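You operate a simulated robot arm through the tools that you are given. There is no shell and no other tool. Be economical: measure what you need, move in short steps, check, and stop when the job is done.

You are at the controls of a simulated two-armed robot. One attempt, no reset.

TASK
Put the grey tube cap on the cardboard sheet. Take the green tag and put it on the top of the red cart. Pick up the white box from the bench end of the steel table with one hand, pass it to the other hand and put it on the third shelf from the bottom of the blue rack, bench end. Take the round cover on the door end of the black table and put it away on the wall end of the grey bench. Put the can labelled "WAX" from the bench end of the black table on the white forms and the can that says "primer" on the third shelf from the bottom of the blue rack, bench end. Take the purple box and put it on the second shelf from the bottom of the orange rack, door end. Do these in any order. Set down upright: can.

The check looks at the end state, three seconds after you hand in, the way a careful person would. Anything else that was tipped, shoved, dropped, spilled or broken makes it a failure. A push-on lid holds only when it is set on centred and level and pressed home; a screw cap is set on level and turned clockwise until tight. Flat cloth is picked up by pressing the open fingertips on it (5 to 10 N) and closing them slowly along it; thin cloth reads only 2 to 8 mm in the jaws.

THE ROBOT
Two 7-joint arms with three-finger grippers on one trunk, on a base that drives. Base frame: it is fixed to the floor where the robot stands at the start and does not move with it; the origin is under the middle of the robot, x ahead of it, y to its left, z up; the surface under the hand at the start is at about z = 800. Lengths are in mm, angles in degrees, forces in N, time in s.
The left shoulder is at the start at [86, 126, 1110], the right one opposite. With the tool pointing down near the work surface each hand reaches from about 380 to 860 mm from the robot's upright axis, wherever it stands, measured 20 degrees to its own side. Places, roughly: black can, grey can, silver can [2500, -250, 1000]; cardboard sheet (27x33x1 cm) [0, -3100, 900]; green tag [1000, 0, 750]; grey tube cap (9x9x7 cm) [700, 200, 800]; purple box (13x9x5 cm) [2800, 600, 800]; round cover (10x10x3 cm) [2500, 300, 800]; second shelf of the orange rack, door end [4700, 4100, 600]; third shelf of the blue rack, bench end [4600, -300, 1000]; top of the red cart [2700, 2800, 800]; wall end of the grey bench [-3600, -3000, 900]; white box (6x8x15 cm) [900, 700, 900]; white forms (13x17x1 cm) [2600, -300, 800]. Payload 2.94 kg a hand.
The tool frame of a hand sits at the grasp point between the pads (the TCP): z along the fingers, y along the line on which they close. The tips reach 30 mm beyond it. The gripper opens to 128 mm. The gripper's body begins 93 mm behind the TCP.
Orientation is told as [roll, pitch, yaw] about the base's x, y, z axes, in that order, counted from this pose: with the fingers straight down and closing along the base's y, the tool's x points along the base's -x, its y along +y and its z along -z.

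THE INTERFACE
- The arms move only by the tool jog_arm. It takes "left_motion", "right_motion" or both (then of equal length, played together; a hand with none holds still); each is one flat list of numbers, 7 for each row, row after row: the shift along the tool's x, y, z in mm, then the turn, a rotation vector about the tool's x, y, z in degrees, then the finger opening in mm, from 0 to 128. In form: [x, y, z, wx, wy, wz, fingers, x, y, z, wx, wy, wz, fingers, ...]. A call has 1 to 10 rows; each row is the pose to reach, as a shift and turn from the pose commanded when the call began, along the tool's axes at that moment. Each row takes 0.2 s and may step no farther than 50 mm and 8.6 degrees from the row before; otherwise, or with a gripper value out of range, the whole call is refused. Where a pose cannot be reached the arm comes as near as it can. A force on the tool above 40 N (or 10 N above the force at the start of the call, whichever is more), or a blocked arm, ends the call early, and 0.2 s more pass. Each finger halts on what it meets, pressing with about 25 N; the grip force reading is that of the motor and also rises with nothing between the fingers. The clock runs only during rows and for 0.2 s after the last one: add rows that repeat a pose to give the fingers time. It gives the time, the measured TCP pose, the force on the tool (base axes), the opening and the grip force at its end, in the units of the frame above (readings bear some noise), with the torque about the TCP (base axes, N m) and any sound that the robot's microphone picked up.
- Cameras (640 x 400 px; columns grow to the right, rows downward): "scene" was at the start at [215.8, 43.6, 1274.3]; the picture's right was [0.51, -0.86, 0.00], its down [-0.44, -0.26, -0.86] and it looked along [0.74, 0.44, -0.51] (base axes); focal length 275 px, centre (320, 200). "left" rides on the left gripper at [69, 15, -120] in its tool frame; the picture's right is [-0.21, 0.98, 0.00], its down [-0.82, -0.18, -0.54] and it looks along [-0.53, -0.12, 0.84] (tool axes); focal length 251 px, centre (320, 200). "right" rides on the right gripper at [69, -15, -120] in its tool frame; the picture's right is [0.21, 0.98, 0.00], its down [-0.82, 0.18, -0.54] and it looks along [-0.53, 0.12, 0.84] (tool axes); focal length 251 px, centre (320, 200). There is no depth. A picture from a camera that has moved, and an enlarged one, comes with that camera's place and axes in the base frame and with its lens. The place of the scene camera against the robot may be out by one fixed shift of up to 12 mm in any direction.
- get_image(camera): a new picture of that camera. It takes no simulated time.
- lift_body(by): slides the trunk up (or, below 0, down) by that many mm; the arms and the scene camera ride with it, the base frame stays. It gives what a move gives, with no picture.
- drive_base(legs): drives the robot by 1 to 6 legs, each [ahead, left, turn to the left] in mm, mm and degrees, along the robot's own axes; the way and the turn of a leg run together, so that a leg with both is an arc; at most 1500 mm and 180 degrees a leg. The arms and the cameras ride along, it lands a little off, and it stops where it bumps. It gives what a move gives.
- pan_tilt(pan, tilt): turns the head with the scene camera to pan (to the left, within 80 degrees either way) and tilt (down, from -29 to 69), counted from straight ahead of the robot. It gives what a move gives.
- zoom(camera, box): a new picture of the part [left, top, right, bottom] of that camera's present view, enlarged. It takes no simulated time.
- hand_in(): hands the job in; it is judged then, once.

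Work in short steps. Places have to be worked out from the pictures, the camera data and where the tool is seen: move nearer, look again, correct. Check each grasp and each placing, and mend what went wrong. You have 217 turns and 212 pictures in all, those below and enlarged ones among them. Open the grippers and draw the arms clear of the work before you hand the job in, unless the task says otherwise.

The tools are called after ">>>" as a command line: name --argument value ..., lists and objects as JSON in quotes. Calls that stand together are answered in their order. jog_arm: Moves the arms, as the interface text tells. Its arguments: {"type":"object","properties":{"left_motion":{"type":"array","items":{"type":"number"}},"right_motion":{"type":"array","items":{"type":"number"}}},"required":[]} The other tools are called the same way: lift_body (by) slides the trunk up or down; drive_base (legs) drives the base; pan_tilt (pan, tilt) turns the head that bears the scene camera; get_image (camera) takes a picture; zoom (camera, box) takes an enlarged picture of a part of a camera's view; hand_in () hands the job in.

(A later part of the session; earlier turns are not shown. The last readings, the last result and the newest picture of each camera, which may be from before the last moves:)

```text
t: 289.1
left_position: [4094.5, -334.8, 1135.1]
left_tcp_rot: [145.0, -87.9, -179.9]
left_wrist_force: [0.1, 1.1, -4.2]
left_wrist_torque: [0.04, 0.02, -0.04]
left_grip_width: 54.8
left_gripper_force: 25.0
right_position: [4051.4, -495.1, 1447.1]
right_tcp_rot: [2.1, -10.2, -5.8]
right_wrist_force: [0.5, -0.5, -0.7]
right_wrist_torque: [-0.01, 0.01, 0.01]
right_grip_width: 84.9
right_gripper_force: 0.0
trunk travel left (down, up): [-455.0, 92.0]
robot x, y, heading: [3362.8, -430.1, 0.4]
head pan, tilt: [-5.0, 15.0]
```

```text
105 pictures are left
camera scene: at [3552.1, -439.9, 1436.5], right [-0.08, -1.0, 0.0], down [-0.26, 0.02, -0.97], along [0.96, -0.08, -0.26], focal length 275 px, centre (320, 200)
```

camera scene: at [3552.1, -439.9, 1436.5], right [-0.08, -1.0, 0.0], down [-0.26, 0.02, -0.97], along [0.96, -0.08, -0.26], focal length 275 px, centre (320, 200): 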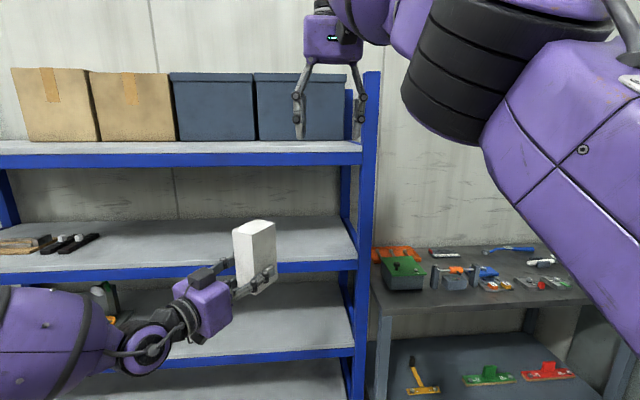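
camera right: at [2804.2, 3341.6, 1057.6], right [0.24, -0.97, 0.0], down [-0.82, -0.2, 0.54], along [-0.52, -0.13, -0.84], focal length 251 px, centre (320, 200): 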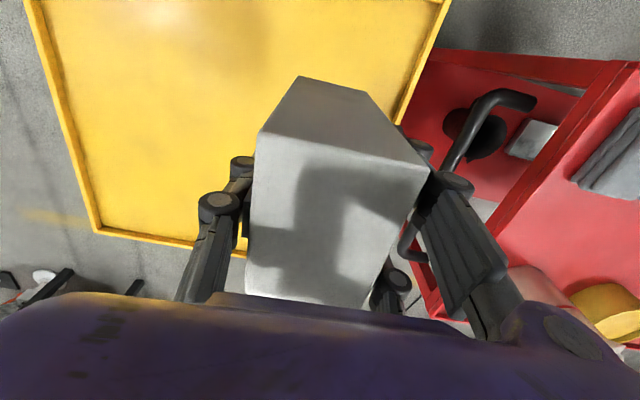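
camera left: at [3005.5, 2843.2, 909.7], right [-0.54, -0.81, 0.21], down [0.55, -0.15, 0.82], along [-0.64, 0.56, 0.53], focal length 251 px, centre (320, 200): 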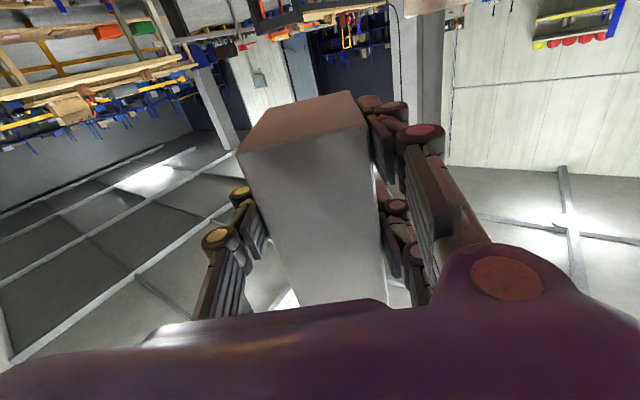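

Third shelf surface is at about z≈955, front x≈4470, and its south part is free. I straighten the left hand (pointing into the rack) and pull the right hand in and down.

>>> jog_arm --left_motion '[0, 13, -9, -7, 0, 0, 40, 0, 26, -18, -14, 0, 0, 40, 0, 40, -28, -21, 0, 0, 40, 0, 53, -37, -28, 0, 0, 40, 0, 66, -46, -35, 0, 0, 40, 0, 66, -46, -35, 0, 0, 40]' --right_motion '[40, -15, 25, 0, 0, 0, 85, 80, -30, 50, 0, 0, 0, 85, 120, -45, 75, 0, 0, 0, 85, 160, -60, 100, 0, 0, 0, 85, 200, -75, 125, 0, 0, 0, 85, 240, -90, 150, 0, 0, 0, 85]'

>>> lift_body --by -90

>>> get_image --camera "scene"

>>> get_image --camera "left"

```text
t: 290.5
left_position: [4087.5, -249.5, 1142.4]
left_tcp_rot: [178.0, -88.1, -178.1]
left_wrist_force: [-0.2, -0.6, -4.4]
left_wrist_torque: [0.01, 0.07, 0.03]
left_grip_width: 54.7
left_gripper_force: 25.1
left hand out of reach, approached as far as the arm can: row 4, 5, 6
right_position: [3830.9, -563.1, 1253.8]
right_tcp_rot: [2.3, -10.3, -5.9]
right_wrist_force: [0.1, -0.5, -0.7]
right_wrist_torque: [0.04, 0.0, 0.02]
right_grip_width: 85.0
right_gripper_force: 0.0
trunk travel left (down, up): [-455.0, 92.0]
robot x, y, heading: [3357.7, -429.8, 0.1]
head pan, tilt: [-5.0, 15.0]
```

```text
t: 291.8
left_position: [4088.3, -246.3, 1052.8]
left_tcp_rot: [-179.5, -87.9, 179.7]
left_wrist_force: [-0.3, 0.3, -3.9]
left_wrist_torque: [-0.01, 0.08, 0.02]
left_grip_width: 54.7
left_gripper_force: 24.9
right_position: [3833.0, -558.5, 1164.2]
right_tcp_rot: [2.2, -10.3, -5.8]
right_wrist_force: [-0.2, 0.2, -0.7]
right_wrist_torque: [-0.02, -0.02, -0.02]
right_grip_width: 84.9
right_gripper_force: 0.0
trunk travel left (down, up): [-365.0, 182.0]
robot x, y, heading: [3360.6, -428.0, 0.5]
head pan, tilt: [-5.0, 15.0]
```

```text
104 pictures are left
camera scene: at [3583.9, -439.6, 1339.1], right [-0.08, -1.0, 0.0], down [-0.26, 0.02, -0.97], along [0.96, -0.08, -0.26], focal length 275 px, centre (320, 200)
```

scene: 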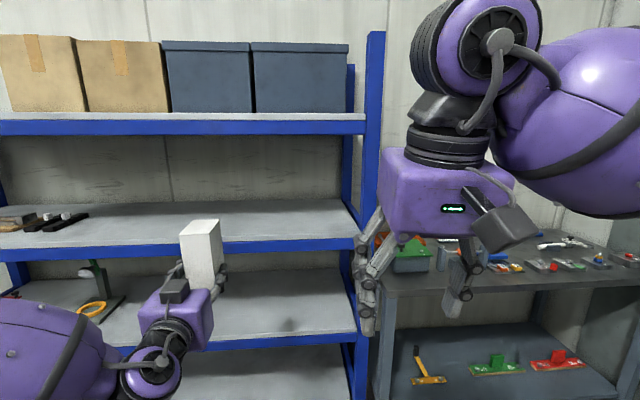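

```text
103 pictures are left
camera left: at [3969.3, -232.5, 981.1], right [-0.01, 0.98, 0.21], down [-0.57, -0.18, 0.8], along [0.82, -0.11, 0.56], focal length 251 px, centre (320, 200)
```

left: 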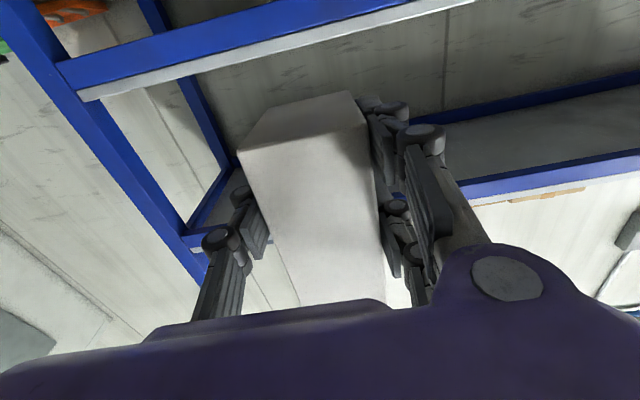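

The left camera (level with it) puts the shelf surface at z≈998, front x≈4380; box bottom ≈1016. I raise 20 mm, strafe right 170 and drive in 330 mm.

>>> lift_body --by 20

>>> drive_base --legs '[[0, -170, -0.3], [250, 0, 0]]'

>>> get_image --camera "left"

>>> get_image --camera "scene"

```text
t: 292.4
left_position: [4089.4, -247.9, 1071.0]
left_tcp_rot: [-178.8, -88.0, 178.9]
left_wrist_force: [1.1, 0.5, -4.8]
left_wrist_torque: [0.01, 0.02, -0.03]
left_grip_width: 54.5
left_gripper_force: 24.7
right_position: [3833.3, -559.6, 1183.1]
right_tcp_rot: [2.2, -10.1, -5.8]
right_wrist_force: [0.1, -0.2, 0.7]
right_wrist_torque: [0.01, 0.0, -0.01]
right_grip_width: 85.0
right_gripper_force: 0.1
trunk travel left (down, up): [-385.0, 162.0]
robot x, y, heading: [3360.5, -428.0, 0.1]
head pan, tilt: [-5.0, 15.0]
```

```text
t: 296.0
left_position: [4341.0, -419.0, 1071.9]
left_tcp_rot: [-179.5, -88.0, 179.3]
left_wrist_force: [-0.1, 0.8, -4.3]
left_wrist_torque: [0.02, 0.07, 0.03]
left_grip_width: 54.7
left_gripper_force: 25.2
right_position: [4085.3, -729.5, 1183.8]
right_tcp_rot: [2.1, -10.4, -6.0]
right_wrist_force: [0.1, -1.1, 0.0]
right_wrist_torque: [-0.04, 0.01, -0.01]
right_grip_width: 85.1
right_gripper_force: 0.1
trunk travel left (down, up): [-385.0, 162.0]
robot x, y, heading: [3614.3, -595.9, -0.0]
head pan, tilt: [-5.0, 15.0]
```

```text
102 pictures are left
camera left: at [4223.1, -404.1, 1000.5], right [-0.01, 0.98, 0.21], down [-0.57, -0.18, 0.8], along [0.82, -0.12, 0.56], focal length 251 px, centre (320, 200)
```

left: 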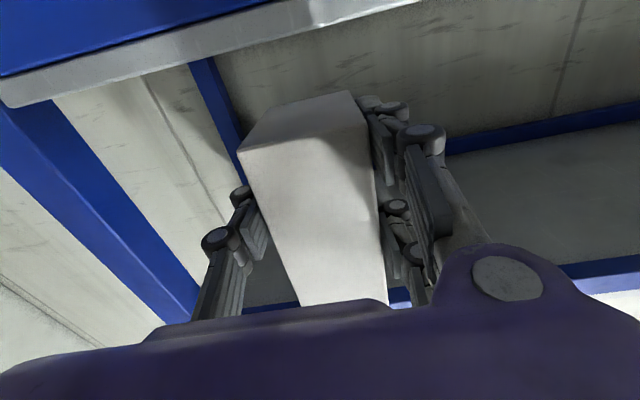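

```text
101 pictures are left
camera scene: at [3832.0, -609.6, 1359.3], right [-0.09, -1.0, 0.0], down [-0.26, 0.02, -0.97], along [0.96, -0.08, -0.26], focal length 275 px, centre (320, 200)
```

scene: 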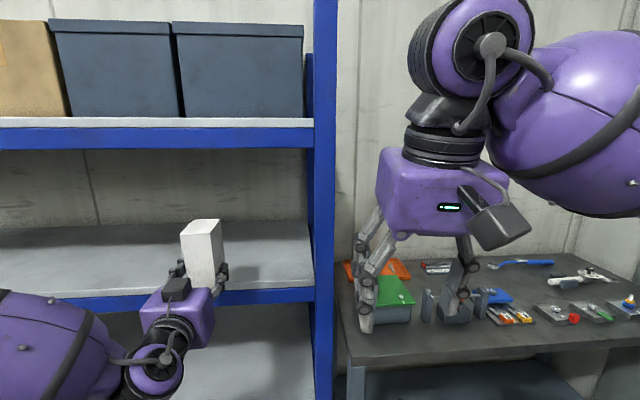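

Shelf surface z≈996 confirmed. I drive in another 100 mm, then lower the trunk 28 mm and check.

>>> drive_base --legs '[[105, 0, 0]]'

>>> lift_body --by -26

>>> get_image --camera "left"

>>> zoom --camera "scene" --box '[120, 180, 320, 340]'

```text
t: 297.1
left_position: [4445.7, -417.7, 1073.1]
left_tcp_rot: [-179.2, -88.1, 179.2]
left_wrist_force: [-0.6, -0.1, -3.9]
left_wrist_torque: [0.02, 0.02, 0.01]
left_grip_width: 54.5
left_gripper_force: 25.1
right_position: [4189.5, -728.3, 1183.7]
right_tcp_rot: [2.1, -10.3, -6.0]
right_wrist_force: [0.2, 0.2, 0.1]
right_wrist_torque: [-0.03, 0.01, 0.02]
right_grip_width: 85.1
right_gripper_force: 0.2
trunk travel left (down, up): [-385.0, 162.0]
robot x, y, heading: [3720.5, -599.9, 0.2]
head pan, tilt: [-5.0, 15.0]
```

```text
t: 297.9
left_position: [4446.4, -419.2, 1046.9]
left_tcp_rot: [-179.8, -88.1, 179.8]
left_wrist_force: [-0.5, -0.2, -3.5]
left_wrist_torque: [0.0, 0.04, 0.01]
left_grip_width: 54.7
left_gripper_force: 25.0
right_position: [4189.6, -729.2, 1159.1]
right_tcp_rot: [2.2, -10.5, -6.0]
right_wrist_force: [0.5, -0.3, -0.5]
right_wrist_torque: [-0.01, -0.03, 0.03]
right_grip_width: 85.2
right_gripper_force: 0.1
trunk travel left (down, up): [-359.0, 188.0]
robot x, y, heading: [3719.1, -600.7, -0.2]
head pan, tilt: [-5.0, 15.0]
```

```text
100 pictures are left
camera left: at [4326.7, -403.6, 974.9], right [-0.01, 0.98, 0.21], down [-0.57, -0.18, 0.8], along [0.82, -0.12, 0.56], focal length 251 px, centre (320, 200)
```

left: 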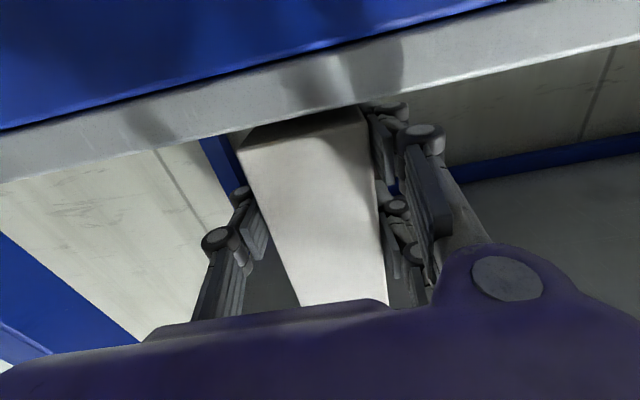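

```text
2.50 times, centred on (220, 260) of scene
camera zoom: at [3942.4, -609.5, 1333.1], right [-0.09, -1.0, 0.0], down [-0.26, 0.02, -0.97], along [0.96, -0.08, -0.26], focal length 688 px, centre (570, 50)
```

zoom: 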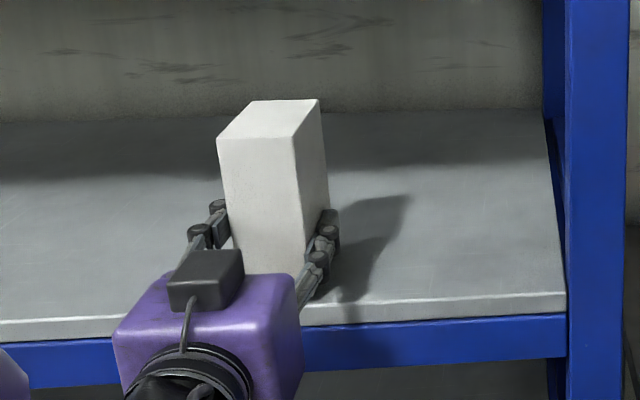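

Box is ~66 mm behind the shelf edge, ~15 mm above it. I lower in 2–3 mm steps with force watch.

>>> jog_arm --left_motion '[3, 0, 0, 0, 0, 0, 40, 6, 0, 0, 0, 0, 0, 40, 8, 0, 0, 0, 0, 0, 40, 10, 0, 0, 0, 0, 0, 40, 12, 0, 0, 0, 0, 0, 40]'

>>> zoom --camera "scene" --box '[150, 190, 270, 310]'

```text
t: 299.1
left_position: [4445.1, -419.0, 1038.7]
left_tcp_rot: [-178.3, -87.7, 178.3]
left_wrist_force: [4.4, 0.7, 16.0]
left_wrist_torque: [0.13, 0.36, 0.08]
left_grip_width: 54.8
left_gripper_force: 25.1
right_position: [4189.3, -729.1, 1157.3]
right_tcp_rot: [2.2, -10.2, -6.0]
right_wrist_force: [-0.2, -0.2, 0.7]
right_wrist_torque: [-0.01, 0.01, -0.01]
right_grip_width: 85.0
right_gripper_force: 0.1
trunk travel left (down, up): [-359.0, 188.0]
robot x, y, heading: [3721.7, -599.1, 0.3]
head pan, tilt: [-5.0, 15.0]
```

```text
3.33 times, centred on (210, 250) of scene
camera zoom: at [3941.5, -609.8, 1333.4], right [-0.09, -1.0, 0.0], down [-0.26, 0.02, -0.97], along [0.96, -0.08, -0.26], focal length 917 px, centre (687, 33)
```

zoom: 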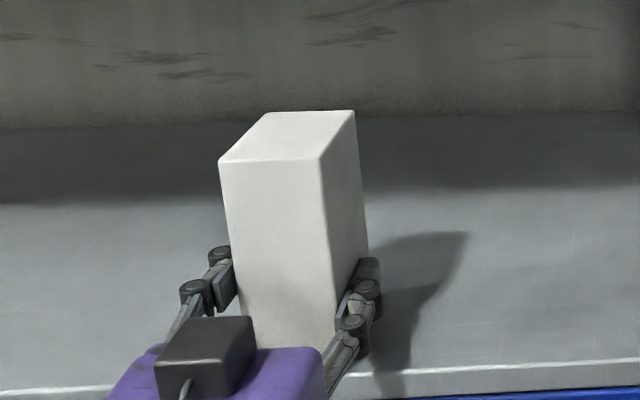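

Contact with 20 N: the box is on the shelf. I ease up 2 mm, open, and back the base straight out.

>>> jog_arm --left_motion '[-3, 0, 0, 0, 0, 0, 45, -3, 0, 0, 0, 0, 0, 65, -3, 0, 0, 0, 0, 0, 80, -3, 0, 0, 0, 0, 0, 90, -3, 0, 0, 0, 0, 0, 90]'

>>> zoom --camera "scene" --box '[150, 190, 270, 310]'

>>> drive_base --legs '[[-300, 0, 0]]'

>>> get_image --camera "scene"

```text
t: 300.3
left_position: [4446.0, -418.3, 1038.2]
left_tcp_rot: [178.9, -88.0, -178.9]
left_wrist_force: [-0.6, -5.7, 9.3]
left_wrist_torque: [0.22, 0.01, 0.14]
left_grip_width: 85.6
left_gripper_force: 0.2
right_position: [4188.4, -729.8, 1158.6]
right_tcp_rot: [2.2, -10.2, -6.1]
right_wrist_force: [-1.1, -0.8, -0.1]
right_wrist_torque: [-0.01, 0.01, -0.05]
right_grip_width: 85.2
right_gripper_force: 0.0
trunk travel left (down, up): [-359.0, 188.0]
robot x, y, heading: [3720.3, -599.5, 0.1]
head pan, tilt: [-5.0, 15.0]
```

```text
3.33 times, centred on (210, 250) of scene
camera zoom: at [3941.4, -610.6, 1333.2], right [-0.09, -1.0, 0.0], down [-0.26, 0.02, -0.97], along [0.96, -0.08, -0.26], focal length 917 px, centre (687, 33)
```

zoom: 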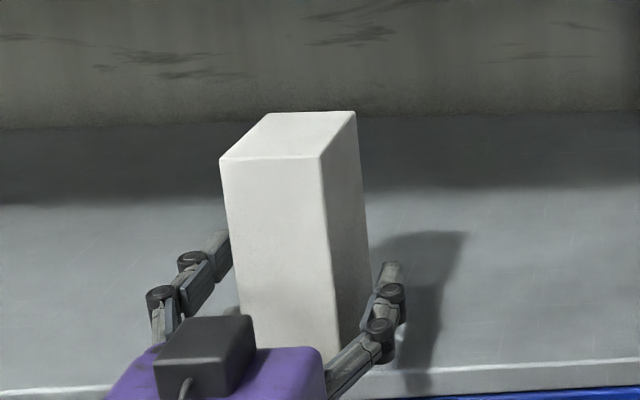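

```text
t: 302.3
left_position: [4148.1, -424.4, 1037.6]
left_tcp_rot: [-179.4, -88.1, 179.0]
left_wrist_force: [0.2, -0.3, 0.8]
left_wrist_torque: [0.0, 0.04, 0.02]
left_grip_width: 89.7
left_gripper_force: 0.0
right_position: [3889.2, -732.1, 1157.2]
right_tcp_rot: [2.2, -10.3, -6.3]
right_wrist_force: [-0.2, -0.4, -0.4]
right_wrist_torque: [-0.02, 0.01, -0.01]
right_grip_width: 84.9
right_gripper_force: 0.0
trunk travel left (down, up): [-359.0, 188.0]
robot x, y, heading: [3423.3, -595.1, -0.3]
head pan, tilt: [-5.0, 15.0]
```

```text
96 pictures are left
camera scene: at [3642.7, -610.2, 1333.1], right [-0.09, -1.0, 0.0], down [-0.26, 0.02, -0.97], along [0.96, -0.09, -0.26], focal length 275 px, centre (320, 200)
```

scene: 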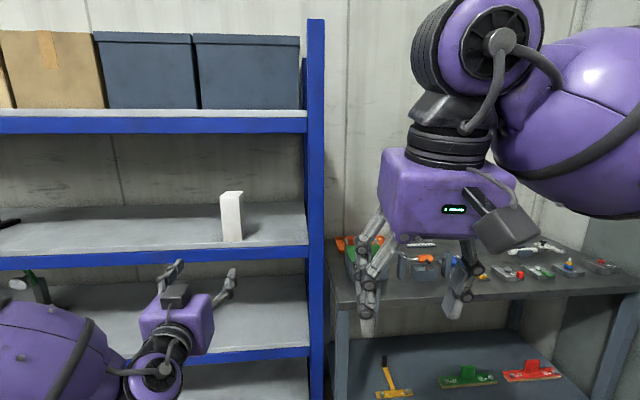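

The white box stands upright on the third shelf. I now go to the south end of the black table, facing north, keeping clear of it.

>>> drive_base --legs '[[0, -450, 0], [-750, 0, 0], [0, -450, 0], [0, 0, 90]]'

>>> pan_tilt --pan 0 --tilt 25

>>> get_image --camera "scene"

```text
t: 318.3
left_position: [2516.0, -766.4, 1037.7]
left_tcp_rot: [-179.2, -88.0, -92.8]
left_wrist_force: [0.1, 0.3, 0.1]
left_wrist_torque: [-0.01, 0.01, 0.0]
left_grip_width: 90.1
left_gripper_force: 0.1
right_position: [2816.3, -1034.2, 1159.0]
right_tcp_rot: [2.0, -10.3, 82.1]
right_wrist_force: [-0.7, 0.6, 0.4]
right_wrist_torque: [0.0, -0.01, 0.02]
right_grip_width: 85.2
right_gripper_force: 0.0
trunk travel left (down, up): [-359.0, 188.0]
robot x, y, heading: [2668.4, -1500.3, 88.1]
head pan, tilt: [-5.0, 15.0]
```

```text
t: 319.1
left_position: [2514.6, -767.0, 1038.2]
left_tcp_rot: [-179.4, -88.0, -92.7]
left_wrist_force: [-0.8, 0.0, 0.4]
left_wrist_torque: [0.0, 0.01, 0.0]
left_grip_width: 89.8
left_gripper_force: 0.0
right_position: [2818.4, -1035.0, 1158.1]
right_tcp_rot: [2.0, -10.2, 82.1]
right_wrist_force: [-0.4, -0.1, -0.8]
right_wrist_torque: [0.03, 0.03, 0.03]
right_grip_width: 85.2
right_gripper_force: 0.0
trunk travel left (down, up): [-359.0, 188.0]
robot x, y, heading: [2671.2, -1497.9, 88.0]
head pan, tilt: [0.0, 25.0]
```

```text
95 pictures are left
camera scene: at [2686.8, -1288.9, 1316.9], right [1.0, -0.03, 0.0], down [-0.01, -0.42, -0.91], along [0.03, 0.91, -0.42], focal length 275 px, centre (320, 200)
```

scene: 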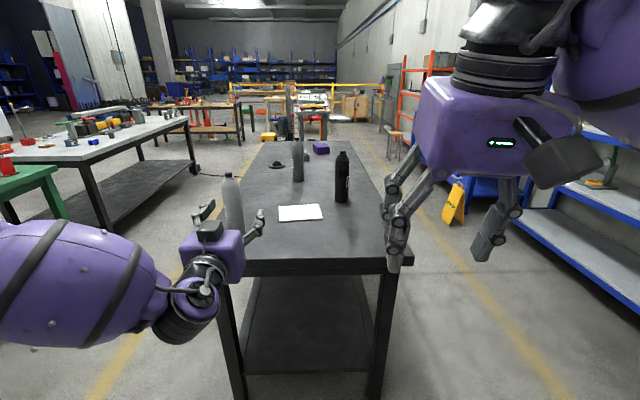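

>>> zoom --camera "scene" --box '[200, 130, 380, 260]'

>>> get_image --camera "left"

```text
3.08 times, centred on (290, 195) of scene
camera zoom: at [2686.8, -1288.9, 1316.9], right [1.0, -0.03, 0.0], down [-0.01, -0.42, -0.91], along [0.03, 0.91, -0.42], focal length 846 px, centre (412, 215)
```

zoom: 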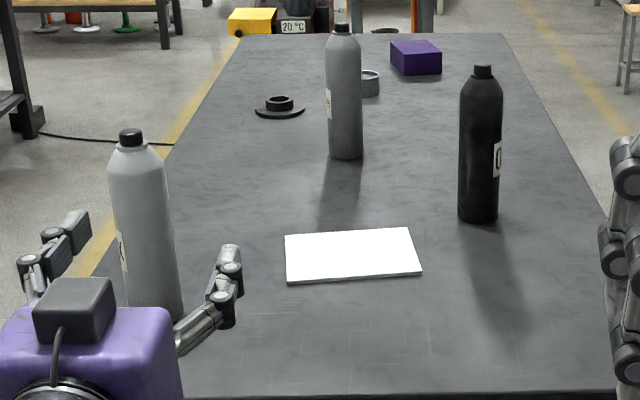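

```text
93 pictures are left
camera left: at [2494.4, -884.8, 966.0], right [-0.98, 0.03, 0.21], down [0.16, -0.58, 0.8], along [0.14, 0.82, 0.56], focal length 251 px, centre (320, 200)
```

left: 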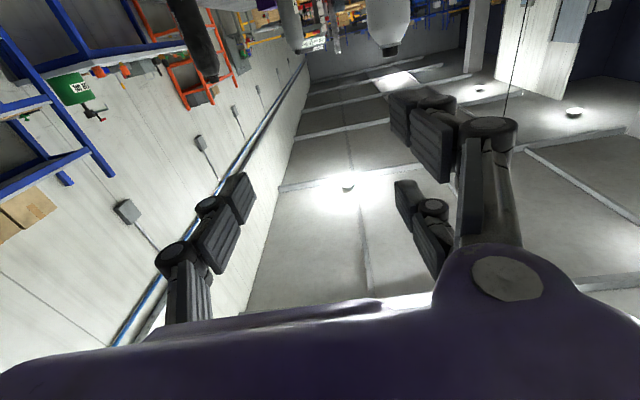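

>>> zoom --camera "scene" --box '[325, 145, 365, 205]'

>>> zoom --camera "scene" --box '[280, 130, 320, 190]'

```text
6.67 times, centred on (345, 175) of scene
camera zoom: at [2686.8, -1288.9, 1316.9], right [1.0, -0.03, 0.0], down [-0.01, -0.42, -0.91], along [0.03, 0.91, -0.42], focal length 1834 px, centre (153, 367)
```

zoom: 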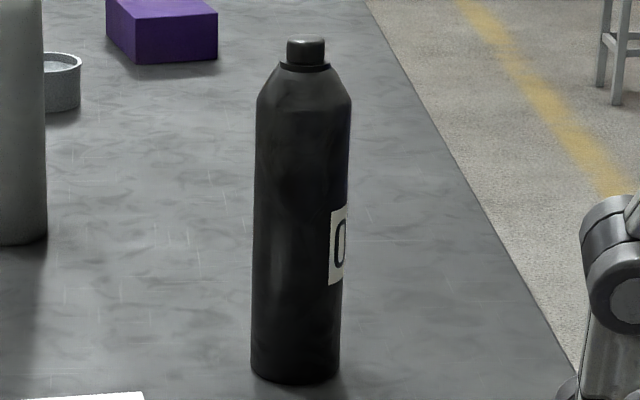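

```text
6.67 times, centred on (300, 160) of scene
camera zoom: at [2686.8, -1288.9, 1316.9], right [1.0, -0.03, 0.0], down [-0.01, -0.42, -0.91], along [0.03, 0.91, -0.42], focal length 1834 px, centre (453, 467)
```

zoom: 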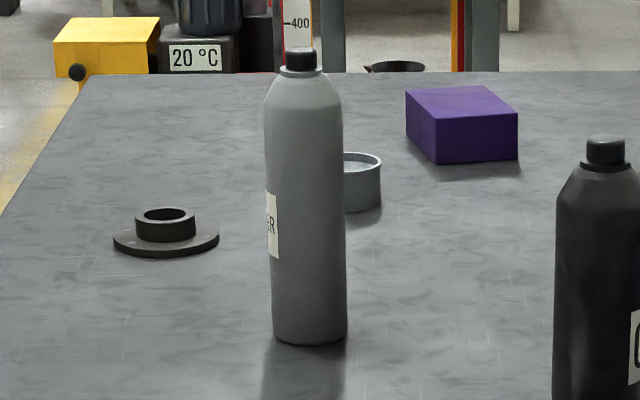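

Label check: grey bottle ends in "…ER" (primer), black starts with "O", the silver one is WAX. WAX base ≈ [2416, -444]. I line up the level left hand with it: lower the trunk 108, strafe left and advance part-way.

>>> lift_body --by -108

>>> jog_arm --left_motion '[0, 0, 0, 0, 0, 0, 110, 0, 0, 0, 0, 0, 0, 128]'

>>> drive_base --legs '[[0, 75, 2], [180, 0, 0]]'

>>> pan_tilt --pan 15 --tilt 30

>>> get_image --camera "scene"

>>> get_image --camera "left"

```text
t: 320.4
left_position: [2515.3, -767.6, 930.8]
left_tcp_rot: [-179.4, -87.9, -92.6]
left_wrist_force: [-0.3, -0.2, 0.1]
left_wrist_torque: [-0.02, -0.01, -0.02]
left_grip_width: 90.0
left_gripper_force: 0.3
right_position: [2817.7, -1035.0, 1050.5]
right_tcp_rot: [2.2, -10.5, 82.1]
right_wrist_force: [0.8, 0.0, -0.1]
right_wrist_torque: [0.0, -0.01, 0.03]
right_grip_width: 85.2
right_gripper_force: 0.1
trunk travel left (down, up): [-251.0, 296.0]
robot x, y, heading: [2671.4, -1502.3, 88.3]
head pan, tilt: [0.0, 25.0]
```

```text
t: 321.1
left_position: [2514.6, -767.2, 930.4]
left_tcp_rot: [-179.4, -88.0, -92.7]
left_wrist_force: [-0.7, 0.2, -0.2]
left_wrist_torque: [0.0, -0.01, -0.03]
left_grip_width: 127.7
left_gripper_force: 0.0
right_position: [2817.6, -1034.8, 1050.0]
right_tcp_rot: [2.1, -10.4, 82.1]
right_wrist_force: [0.2, -1.4, -0.5]
right_wrist_torque: [-0.01, -0.01, 0.02]
right_grip_width: 84.9
right_gripper_force: 0.0
trunk travel left (down, up): [-251.0, 296.0]
robot x, y, heading: [2670.7, -1501.3, 87.8]
head pan, tilt: [0.0, 25.0]
```

```text
t: 323.5
left_position: [2417.2, -592.6, 928.2]
left_tcp_rot: [-179.3, -88.0, -90.7]
left_wrist_force: [-0.8, -0.3, -0.1]
left_wrist_torque: [0.03, -0.02, -0.03]
left_grip_width: 127.9
left_gripper_force: 0.2
right_position: [2728.1, -850.1, 1049.9]
right_tcp_rot: [2.1, -10.3, 83.8]
right_wrist_force: [0.4, 0.8, 0.3]
right_wrist_torque: [-0.06, -0.02, 0.01]
right_grip_width: 85.0
right_gripper_force: 0.1
trunk travel left (down, up): [-251.0, 296.0]
robot x, y, heading: [2598.0, -1318.8, 89.9]
head pan, tilt: [0.0, 25.0]
```

```text
t: 324.2
left_position: [2417.7, -593.4, 929.0]
left_tcp_rot: [-179.3, -88.0, -90.8]
left_wrist_force: [-0.4, -0.3, 0.5]
left_wrist_torque: [-0.02, 0.04, -0.01]
left_grip_width: 128.0
left_gripper_force: 0.0
right_position: [2728.6, -851.8, 1050.1]
right_tcp_rot: [2.2, -10.2, 84.0]
right_wrist_force: [-0.1, 0.5, 0.6]
right_wrist_torque: [0.03, 0.0, -0.01]
right_grip_width: 84.9
right_gripper_force: 0.1
trunk travel left (down, up): [-251.0, 296.0]
robot x, y, heading: [2595.3, -1321.1, 89.7]
head pan, tilt: [15.0, 30.0]
```

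```text
90 pictures are left
camera scene: at [2582.7, -1087.5, 1201.9], right [0.97, 0.26, 0.0], down [0.13, -0.48, -0.87], along [-0.22, 0.84, -0.5], focal length 275 px, centre (320, 200)
```

scene: 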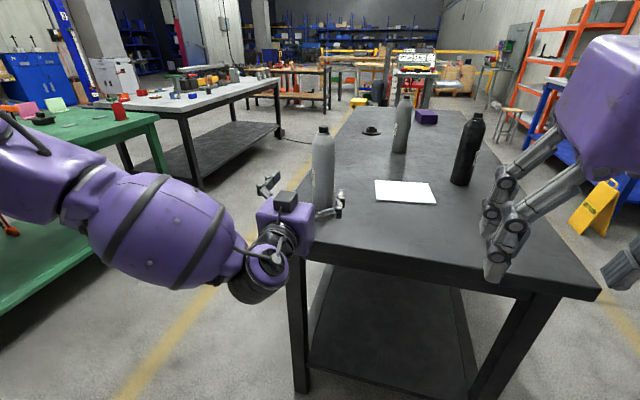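

```text
89 pictures are left
camera left: at [2400.7, -711.9, 858.2], right [-0.98, 0.0, 0.21], down [0.18, -0.57, 0.8], along [0.12, 0.82, 0.56], focal length 251 px, centre (320, 200)
```

left: 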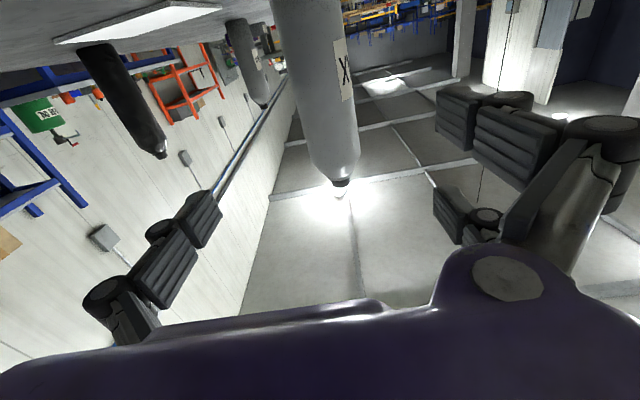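

WAX is ~150 mm ahead, 9 mm left. I drive straight in 140 mm with the fingers open.

>>> drive_base --legs '[[0, 9, 0], [140, 0, 0]]'

>>> get_image --camera "left"

>>> zoom --camera "scene" --box '[240, 100, 440, 250]'

```text
t: 325.9
left_position: [2409.7, -454.5, 929.8]
left_tcp_rot: [-179.2, -88.1, -91.0]
left_wrist_force: [-1.1, -0.1, 0.2]
left_wrist_torque: [0.01, 0.02, -0.02]
left_grip_width: 128.1
left_gripper_force: 0.0
right_position: [2719.2, -710.5, 1050.1]
right_tcp_rot: [2.1, -10.3, 83.9]
right_wrist_force: [0.5, 0.7, 0.1]
right_wrist_torque: [-0.01, 0.01, 0.01]
right_grip_width: 85.2
right_gripper_force: 0.0
trunk travel left (down, up): [-251.0, 296.0]
robot x, y, heading: [2589.9, -1184.3, 90.1]
head pan, tilt: [15.0, 30.0]
```

```text
88 pictures are left
camera left: at [2392.0, -572.6, 857.7], right [-0.98, 0.0, 0.21], down [0.18, -0.57, 0.8], along [0.12, 0.82, 0.56], focal length 251 px, centre (320, 200)
```

left: 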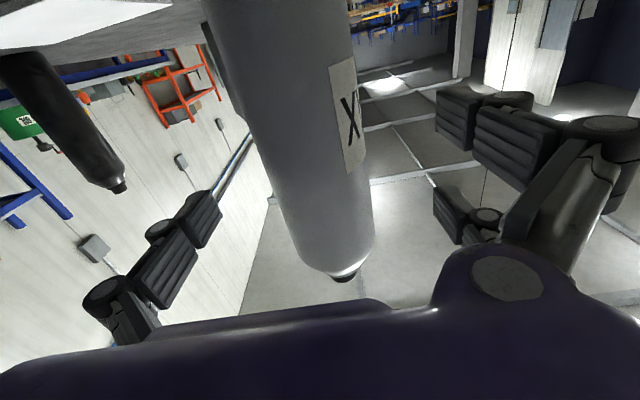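

```text
2.67 times, centred on (340, 175) of scene
camera zoom: at [2573.8, -948.0, 1201.7], right [0.97, 0.26, 0.0], down [0.13, -0.48, -0.87], along [-0.22, 0.84, -0.5], focal length 733 px, centre (267, 267)
```

zoom: 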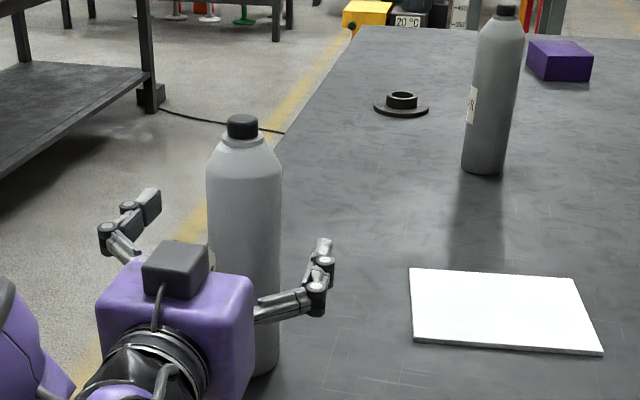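

Lateral is right; the bottle axis is ~28 mm further. I advance 26 mm and close.

>>> jog_arm --left_motion '[0, 0, 13, 0, 0, 0, 128, 0, 0, 26, 0, 0, 0, 128, 0, 0, 26, 0, 0, 0, 110, 0, 0, 26, 0, 0, 0, 95, 0, 0, 26, 0, 0, 0, 80, 0, 0, 26, 0, 0, 0, 68, 0, 0, 26, 0, 0, 0, 58, 0, 0, 26, 0, 0, 0, 55, 0, 0, 26, 0, 0, 0, 55]'

>>> get_image --camera "left"

```text
t: 327.9
left_position: [2409.5, -429.3, 931.5]
left_tcp_rot: [-179.3, -88.0, -91.0]
left_wrist_force: [0.1, 0.7, 0.5]
left_wrist_torque: [0.06, -0.01, 0.04]
left_grip_width: 57.7
left_gripper_force: 24.6
right_position: [2720.5, -712.2, 1050.4]
right_tcp_rot: [2.2, -10.2, 83.9]
right_wrist_force: [-0.4, 0.1, -0.8]
right_wrist_torque: [-0.01, -0.02, 0.03]
right_grip_width: 85.3
right_gripper_force: 0.3
trunk travel left (down, up): [-251.0, 296.0]
robot x, y, heading: [2586.8, -1179.8, 89.9]
head pan, tilt: [15.0, 30.0]
```

```text
86 pictures are left
camera left: at [2393.0, -547.0, 859.7], right [-0.98, 0.0, 0.21], down [0.18, -0.57, 0.8], along [0.12, 0.82, 0.56], focal length 251 px, centre (320, 200)
```

left: 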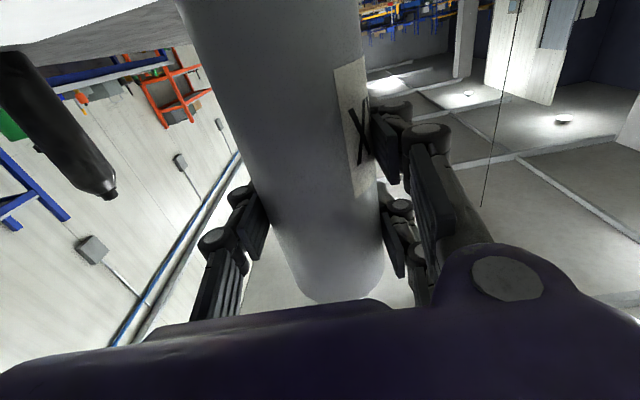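

Gripped (57.7 mm). I lift 30 mm and carry it over the forms centre [2641, -299].

>>> lift_body --by 30

>>> drive_base --legs '[[0, -231, 0], [156, 0, 0]]'

>>> get_image --camera "scene"

>>> get_image --camera "left"

```text
t: 328.7
left_position: [2408.5, -429.2, 958.6]
left_tcp_rot: [-179.2, -88.1, -90.9]
left_wrist_force: [0.2, -0.2, -3.9]
left_wrist_torque: [0.01, 0.01, 0.01]
left_grip_width: 58.2
left_gripper_force: 25.0
right_position: [2720.6, -711.3, 1079.3]
right_tcp_rot: [2.1, -10.2, 84.1]
right_wrist_force: [0.3, 0.1, 0.5]
right_wrist_torque: [-0.02, -0.02, 0.02]
right_grip_width: 84.9
right_gripper_force: 0.1
trunk travel left (down, up): [-281.0, 266.0]
robot x, y, heading: [2587.3, -1185.0, 90.1]
head pan, tilt: [15.0, 30.0]
```

```text
t: 332.4
left_position: [2642.1, -273.7, 959.2]
left_tcp_rot: [-178.9, -88.1, -91.2]
left_wrist_force: [-0.2, 0.3, -4.2]
left_wrist_torque: [0.03, 0.02, -0.02]
left_grip_width: 58.3
left_gripper_force: 25.1
right_position: [2953.3, -557.0, 1080.7]
right_tcp_rot: [2.0, -10.3, 83.8]
right_wrist_force: [0.5, -0.3, -0.2]
right_wrist_torque: [-0.06, 0.04, -0.03]
right_grip_width: 84.8
right_gripper_force: 0.1
trunk travel left (down, up): [-281.0, 266.0]
robot x, y, heading: [2824.0, -1029.7, 90.1]
head pan, tilt: [15.0, 30.0]
```

```text
85 pictures are left
camera scene: at [2807.0, -801.4, 1232.2], right [0.97, 0.26, 0.0], down [0.13, -0.48, -0.87], along [-0.22, 0.84, -0.5], focal length 275 px, centre (320, 200)
```

scene: 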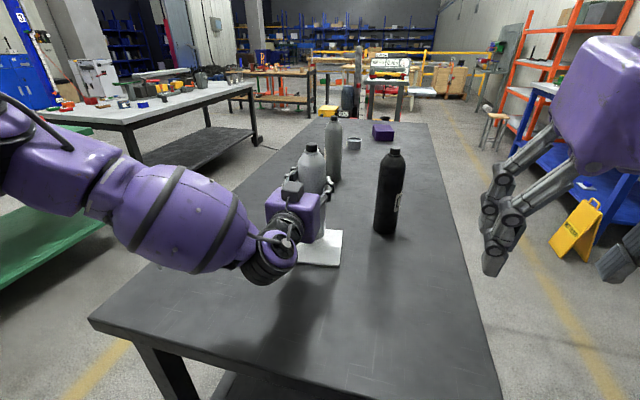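

```text
84 pictures are left
camera left: at [2625.5, -391.6, 888.4], right [-0.98, 0.0, 0.21], down [0.18, -0.57, 0.8], along [0.12, 0.82, 0.56], focal length 251 px, centre (320, 200)
```

left: 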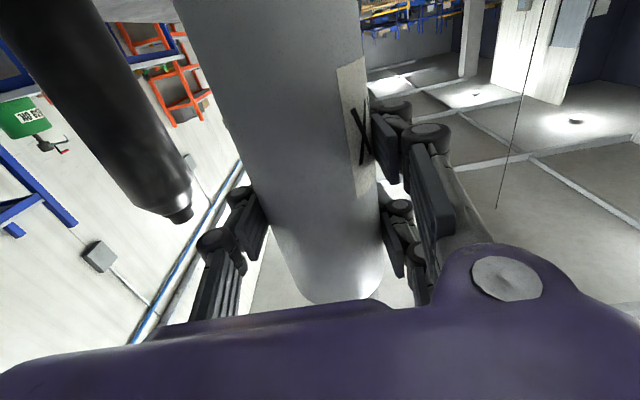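

The can is centred over the forms (≈[2642, -301]). I lower 12 mm by trunk, then small steps to contact.

>>> lift_body --by -11

>>> jog_arm --left_motion '[2, 0, 0, 0, 0, 0, 55, 4, 0, 0, 0, 0, 0, 55, 6, 0, 0, 0, 0, 0, 55, 8, 0, 0, 0, 0, 0, 55, 10, 0, 0, 0, 0, 0, 55]'

```text
t: 332.9
left_position: [2643.3, -274.6, 949.7]
left_tcp_rot: [-178.7, -88.0, -91.5]
left_wrist_force: [0.5, -0.3, -3.1]
left_wrist_torque: [0.02, -0.01, -0.04]
left_grip_width: 58.3
left_gripper_force: 24.9
right_position: [2953.2, -558.1, 1068.9]
right_tcp_rot: [2.1, -10.2, 83.9]
right_wrist_force: [-0.1, 0.1, 0.6]
right_wrist_torque: [0.01, 0.0, -0.01]
right_grip_width: 85.0
right_gripper_force: 0.1
trunk travel left (down, up): [-270.0, 277.0]
robot x, y, heading: [2822.8, -1024.6, 90.0]
head pan, tilt: [15.0, 30.0]
```

```text
t: 334.1
left_position: [2642.7, -272.8, 938.8]
left_tcp_rot: [-179.8, -88.0, -90.4]
left_wrist_force: [0.2, 0.4, -3.7]
left_wrist_torque: [0.01, -0.05, -0.02]
left_grip_width: 58.2
left_gripper_force: 25.0
right_position: [2953.6, -557.8, 1069.2]
right_tcp_rot: [2.0, -10.2, 84.1]
right_wrist_force: [0.0, -0.2, -0.3]
right_wrist_torque: [0.0, -0.01, 0.0]
right_grip_width: 84.8
right_gripper_force: 0.1
trunk travel left (down, up): [-270.0, 277.0]
robot x, y, heading: [2822.3, -1031.4, 89.8]
head pan, tilt: [15.0, 30.0]
```

>>> jog_arm --left_motion '[1.5, 0, 0, 0, 0, 0, 55, 3, 0, 0, 0, 0, 0, 55, 4.5, 0, 0, 0, 0, 0, 55, 6, 0, 0, 0, 0, 0, 55]'

>>> zoom --camera "scene" --box '[250, 130, 370, 290]'

```text
t: 335.1
left_position: [2642.9, -274.0, 939.0]
left_tcp_rot: [-177.9, -87.7, -92.3]
left_wrist_force: [-2.2, -0.9, 13.2]
left_wrist_torque: [-0.55, 0.14, -0.08]
left_grip_width: 58.2
left_gripper_force: 25.0
right_position: [2953.7, -559.9, 1069.6]
right_tcp_rot: [2.2, -10.5, 83.8]
right_wrist_force: [-0.8, 0.1, -0.9]
right_wrist_torque: [-0.04, -0.02, 0.02]
right_grip_width: 84.9
right_gripper_force: 0.0
trunk travel left (down, up): [-270.0, 277.0]
robot x, y, heading: [2822.7, -1027.6, 89.9]
head pan, tilt: [15.0, 30.0]
```

```text
2.50 times, centred on (310, 210) of scene
camera zoom: at [2807.1, -800.8, 1221.7], right [0.97, 0.26, 0.0], down [0.13, -0.48, -0.87], along [-0.22, 0.84, -0.5], focal length 688 px, centre (345, 175)
```

zoom: 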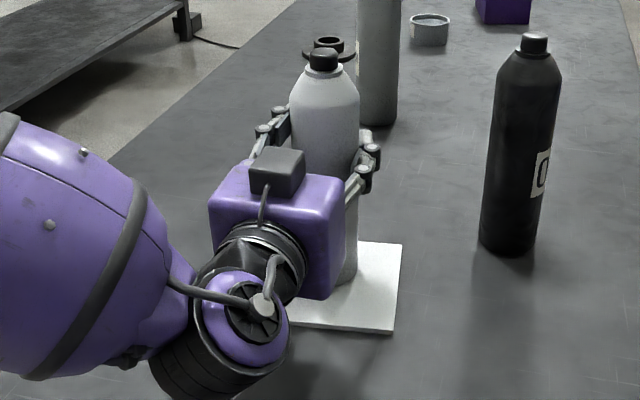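

Contact. I relax upward, open, and back the base straight out.

>>> jog_arm --left_motion '[-4, 0, 0, 0, 0, 0, 60, -4, 0, 0, 0, 0, 0, 75, -4, 0, 0, 0, 0, 0, 90, -4, 0, 0, 0, 0, 0, 105, -4, 0, 0, 0, 0, 0, 115]'

>>> drive_base --legs '[[-250, 0, 0]]'

>>> get_image --camera "scene"

```text
t: 336.3
left_position: [2642.0, -273.9, 937.5]
left_tcp_rot: [-179.2, -88.1, -91.1]
left_wrist_force: [0.4, 0.8, 0.8]
left_wrist_torque: [0.02, 0.02, -0.01]
left_grip_width: 115.0
left_gripper_force: 0.0
right_position: [2952.5, -557.8, 1069.0]
right_tcp_rot: [2.2, -10.3, 83.9]
right_wrist_force: [0.1, 0.8, -0.2]
right_wrist_torque: [0.0, 0.0, 0.02]
right_grip_width: 84.9
right_gripper_force: 0.1
trunk travel left (down, up): [-270.0, 277.0]
robot x, y, heading: [2823.0, -1027.7, 90.0]
head pan, tilt: [15.0, 30.0]
```

```text
t: 338.1
left_position: [2644.4, -518.1, 938.0]
left_tcp_rot: [-179.3, -88.1, -91.2]
left_wrist_force: [0.3, 0.5, 0.7]
left_wrist_torque: [-0.07, -0.04, -0.03]
left_grip_width: 114.8
left_gripper_force: 0.1
right_position: [2953.1, -803.5, 1069.6]
right_tcp_rot: [2.2, -10.3, 83.7]
right_wrist_force: [0.8, 0.0, 0.3]
right_wrist_torque: [0.02, 0.02, 0.02]
right_grip_width: 85.0
right_gripper_force: 0.1
trunk travel left (down, up): [-270.0, 277.0]
robot x, y, heading: [2821.1, -1274.5, 89.8]
head pan, tilt: [15.0, 30.0]
```

```text
82 pictures are left
camera scene: at [2807.0, -1045.5, 1221.4], right [0.97, 0.25, 0.0], down [0.13, -0.48, -0.87], along [-0.22, 0.84, -0.5], focal length 275 px, centre (320, 200)
```

scene: 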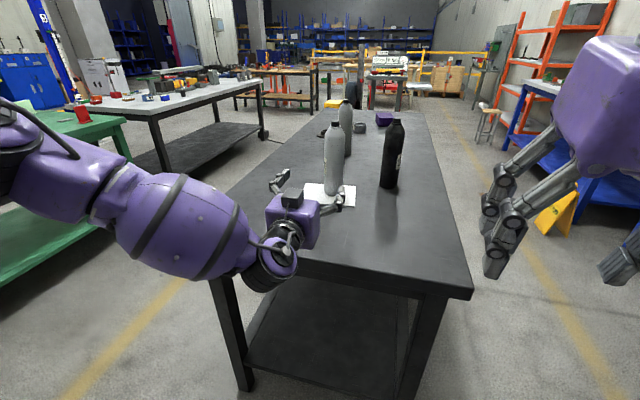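

WAX stands upright on the forms. For the primer I go round to the west aisle and face east.

>>> drive_base --legs '[[-200, 0, 0], [0, 1300, 0], [0, 0, -89.8], [0, 1376, 0]]'

>>> pan_tilt --pan 5 --tilt 25

>>> get_image --camera "scene"

>>> get_image --camera "left"

```text
t: 366.3
left_position: [2309.1, 80.0, 936.5]
left_tcp_rot: [-179.1, -88.0, 178.8]
left_wrist_force: [-0.8, 0.2, -0.5]
left_wrist_torque: [-0.01, -0.03, -0.01]
left_grip_width: 114.8
left_gripper_force: 0.0
right_position: [2024.9, -229.1, 1069.1]
right_tcp_rot: [2.2, -10.3, -6.4]
right_wrist_force: [-0.3, 0.3, -1.0]
right_wrist_torque: [-0.01, 0.0, 0.01]
right_grip_width: 85.0
right_gripper_force: 0.1
trunk travel left (down, up): [-270.0, 277.0]
robot x, y, heading: [1554.6, -97.0, -0.3]
head pan, tilt: [15.0, 30.0]
```

```text
t: 367.0
left_position: [2309.8, 81.0, 937.5]
left_tcp_rot: [-179.4, -88.1, 178.9]
left_wrist_force: [-0.3, -0.6, 0.7]
left_wrist_torque: [-0.01, 0.0, -0.02]
left_grip_width: 114.7
left_gripper_force: 0.0
right_position: [2024.3, -229.7, 1069.0]
right_tcp_rot: [2.1, -10.3, -6.3]
right_wrist_force: [-0.7, -0.1, -0.1]
right_wrist_torque: [0.04, 0.01, 0.03]
right_grip_width: 85.1
right_gripper_force: 0.1
trunk travel left (down, up): [-270.0, 277.0]
robot x, y, heading: [1556.8, -93.0, -0.2]
head pan, tilt: [5.0, 25.0]
```

```text
81 pictures are left
camera scene: at [1798.5, -91.4, 1229.3], right [0.08, -1.0, 0.0], down [-0.42, -0.03, -0.91], along [0.9, 0.07, -0.42], focal length 275 px, centre (320, 200)
```

scene: 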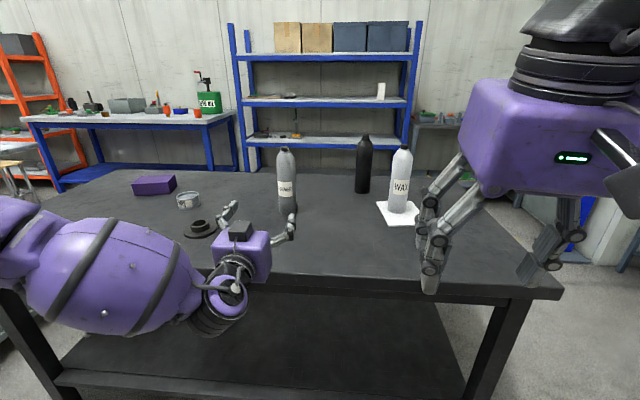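

```text
80 pictures are left
camera left: at [2190.9, 95.6, 865.7], right [0.0, 0.98, 0.21], down [-0.57, -0.18, 0.8], along [0.82, -0.12, 0.56], focal length 251 px, centre (320, 200)
```

left: 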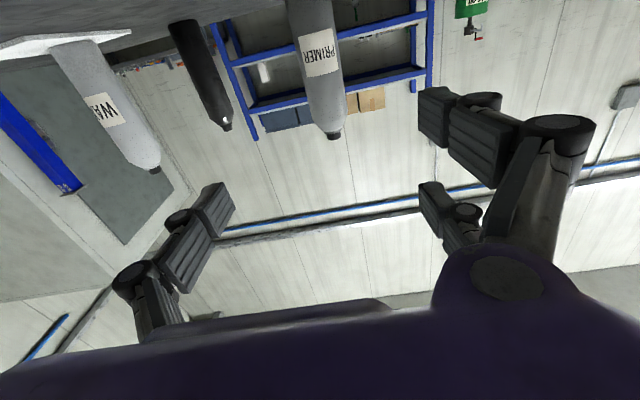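

PRIMER and WAX labels are confirmed. Primer axis ≈ [2608, 86]. I drive in 250 mm with a 5 mm left shift and look.

>>> jog_arm --left_motion '[0, 0, 0, 0, 0, 0, 128, 0, 0, 0, 0, 0, 0, 128]'

>>> drive_base --legs '[[0, 5, 0], [250, 0, 0]]'

>>> get_image --camera "left"

>>> zoom --camera "scene" --box '[170, 130, 370, 290]'

```text
t: 367.6
left_position: [2308.8, 79.8, 937.0]
left_tcp_rot: [-179.3, -88.0, 178.9]
left_wrist_force: [0.2, 0.1, -0.4]
left_wrist_torque: [-0.01, 0.01, 0.02]
left_grip_width: 127.9
left_gripper_force: 0.0
right_position: [2024.0, -229.4, 1069.8]
right_tcp_rot: [2.2, -10.3, -6.4]
right_wrist_force: [-0.1, -1.2, 0.6]
right_wrist_torque: [-0.02, -0.01, 0.02]
right_grip_width: 85.1
right_gripper_force: 0.2
trunk travel left (down, up): [-270.0, 277.0]
robot x, y, heading: [1553.0, -91.8, -0.2]
head pan, tilt: [5.0, 25.0]
```

```text
t: 369.8
left_position: [2555.1, 86.3, 936.8]
left_tcp_rot: [-179.2, -87.9, 179.0]
left_wrist_force: [0.4, -0.4, -0.9]
left_wrist_torque: [0.0, -0.01, -0.01]
left_grip_width: 128.1
left_gripper_force: 0.0
right_position: [2271.8, -224.4, 1068.8]
right_tcp_rot: [2.3, -10.3, -6.1]
right_wrist_force: [0.0, 0.6, 0.2]
right_wrist_torque: [-0.02, 0.0, -0.02]
right_grip_width: 84.9
right_gripper_force: 0.1
trunk travel left (down, up): [-270.0, 277.0]
robot x, y, heading: [1802.8, -91.0, -0.1]
head pan, tilt: [5.0, 25.0]
```

```text
79 pictures are left
camera left: at [2436.8, 101.5, 865.4], right [0.0, 0.98, 0.21], down [-0.57, -0.18, 0.8], along [0.82, -0.12, 0.56], focal length 251 px, centre (320, 200)
```

left: 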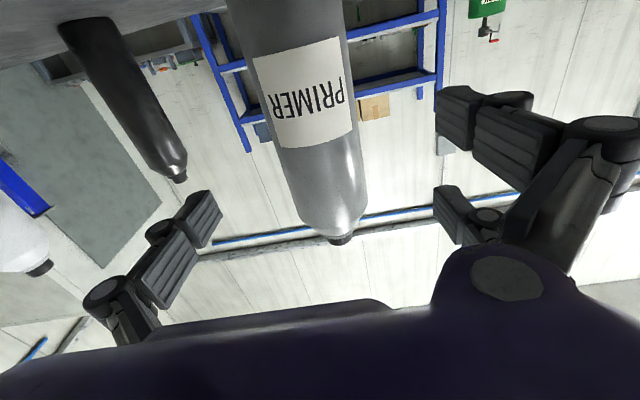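

```text
2.50 times, centred on (270, 210) of scene
camera zoom: at [2045.3, -86.8, 1229.2], right [0.08, -1.0, 0.0], down [-0.42, -0.04, -0.91], along [0.9, 0.08, -0.42], focal length 688 px, centre (445, 175)
```

zoom: 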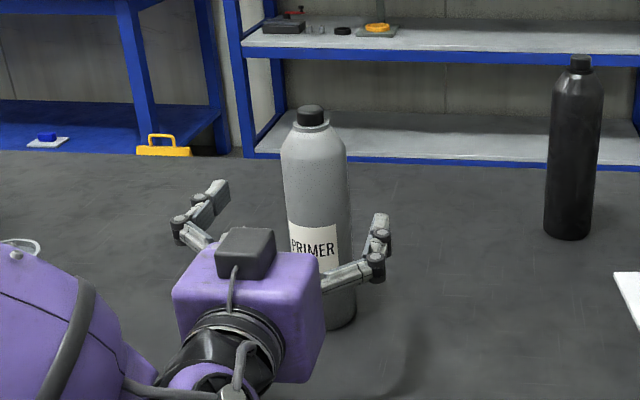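

Primer axis ≈ [2587, 85]. I advance 40 mm with the base and close.

>>> drive_base --legs '[[40, -1, 0]]'

>>> jog_arm --left_motion '[0, 0, 0, 0, 0, 0, 110, 0, 0, 0, 0, 0, 0, 95, 0, 0, 0, 0, 0, 0, 80, 0, 0, 0, 0, 0, 0, 68, 0, 0, 0, 0, 0, 0, 58, 0, 0, 0, 0, 0, 0, 55, 0, 0, 0, 0, 0, 0, 55]'

>>> lift_body --by 120

>>> get_image --camera "scene"

```text
t: 370.6
left_position: [2594.7, 85.1, 936.2]
left_tcp_rot: [-179.3, -87.9, 178.9]
left_wrist_force: [0.5, 0.4, -0.9]
left_wrist_torque: [0.0, -0.03, -0.01]
left_grip_width: 127.9
left_gripper_force: 0.0
right_position: [2310.8, -225.2, 1068.7]
right_tcp_rot: [2.2, -10.3, -6.2]
right_wrist_force: [0.6, -0.6, 0.6]
right_wrist_torque: [-0.02, 0.07, 0.02]
right_grip_width: 85.1
right_gripper_force: 0.0
trunk travel left (down, up): [-270.0, 277.0]
robot x, y, heading: [1840.7, -94.8, -0.2]
head pan, tilt: [5.0, 25.0]
```

```text
t: 372.2
left_position: [2594.5, 85.9, 937.8]
left_tcp_rot: [-179.2, -88.0, 179.1]
left_wrist_force: [-0.5, 1.9, -0.3]
left_wrist_torque: [0.12, -0.02, 0.05]
left_grip_width: 58.4
left_gripper_force: 25.1
right_position: [2310.9, -225.6, 1070.1]
right_tcp_rot: [2.2, -10.3, -6.2]
right_wrist_force: [0.0, 0.2, 0.3]
right_wrist_torque: [-0.01, 0.0, 0.01]
right_grip_width: 85.0
right_gripper_force: 0.1
trunk travel left (down, up): [-270.0, 277.0]
robot x, y, heading: [1838.4, -93.5, -0.1]
head pan, tilt: [5.0, 25.0]
```

```text
t: 373.8
left_position: [2595.9, 86.0, 1055.9]
left_tcp_rot: [-179.4, -88.2, 179.0]
left_wrist_force: [-0.3, 0.2, -3.1]
left_wrist_torque: [-0.01, 0.06, 0.04]
left_grip_width: 58.5
left_gripper_force: 25.4
right_position: [2311.8, -225.0, 1188.8]
right_tcp_rot: [2.0, -10.3, -6.2]
right_wrist_force: [0.4, 0.4, 0.0]
right_wrist_torque: [0.04, 0.02, 0.03]
right_grip_width: 85.0
right_gripper_force: 0.1
trunk travel left (down, up): [-390.0, 157.0]
robot x, y, heading: [1839.5, -92.0, -0.3]
head pan, tilt: [5.0, 25.0]
```

```text
77 pictures are left
camera scene: at [2054.8, -87.6, 1348.1], right [0.08, -1.0, 0.0], down [-0.42, -0.04, -0.91], along [0.9, 0.08, -0.42], focal length 275 px, centre (320, 200)
```

scene: 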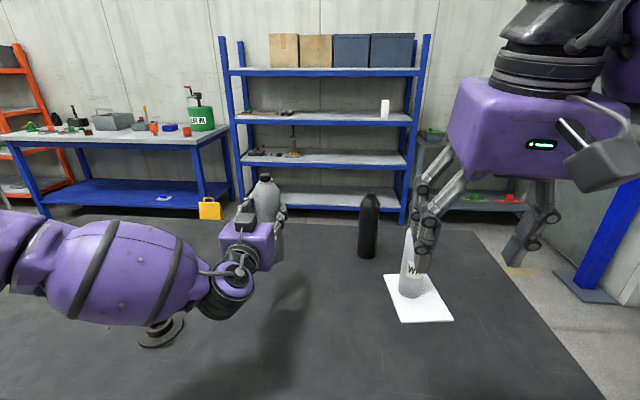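

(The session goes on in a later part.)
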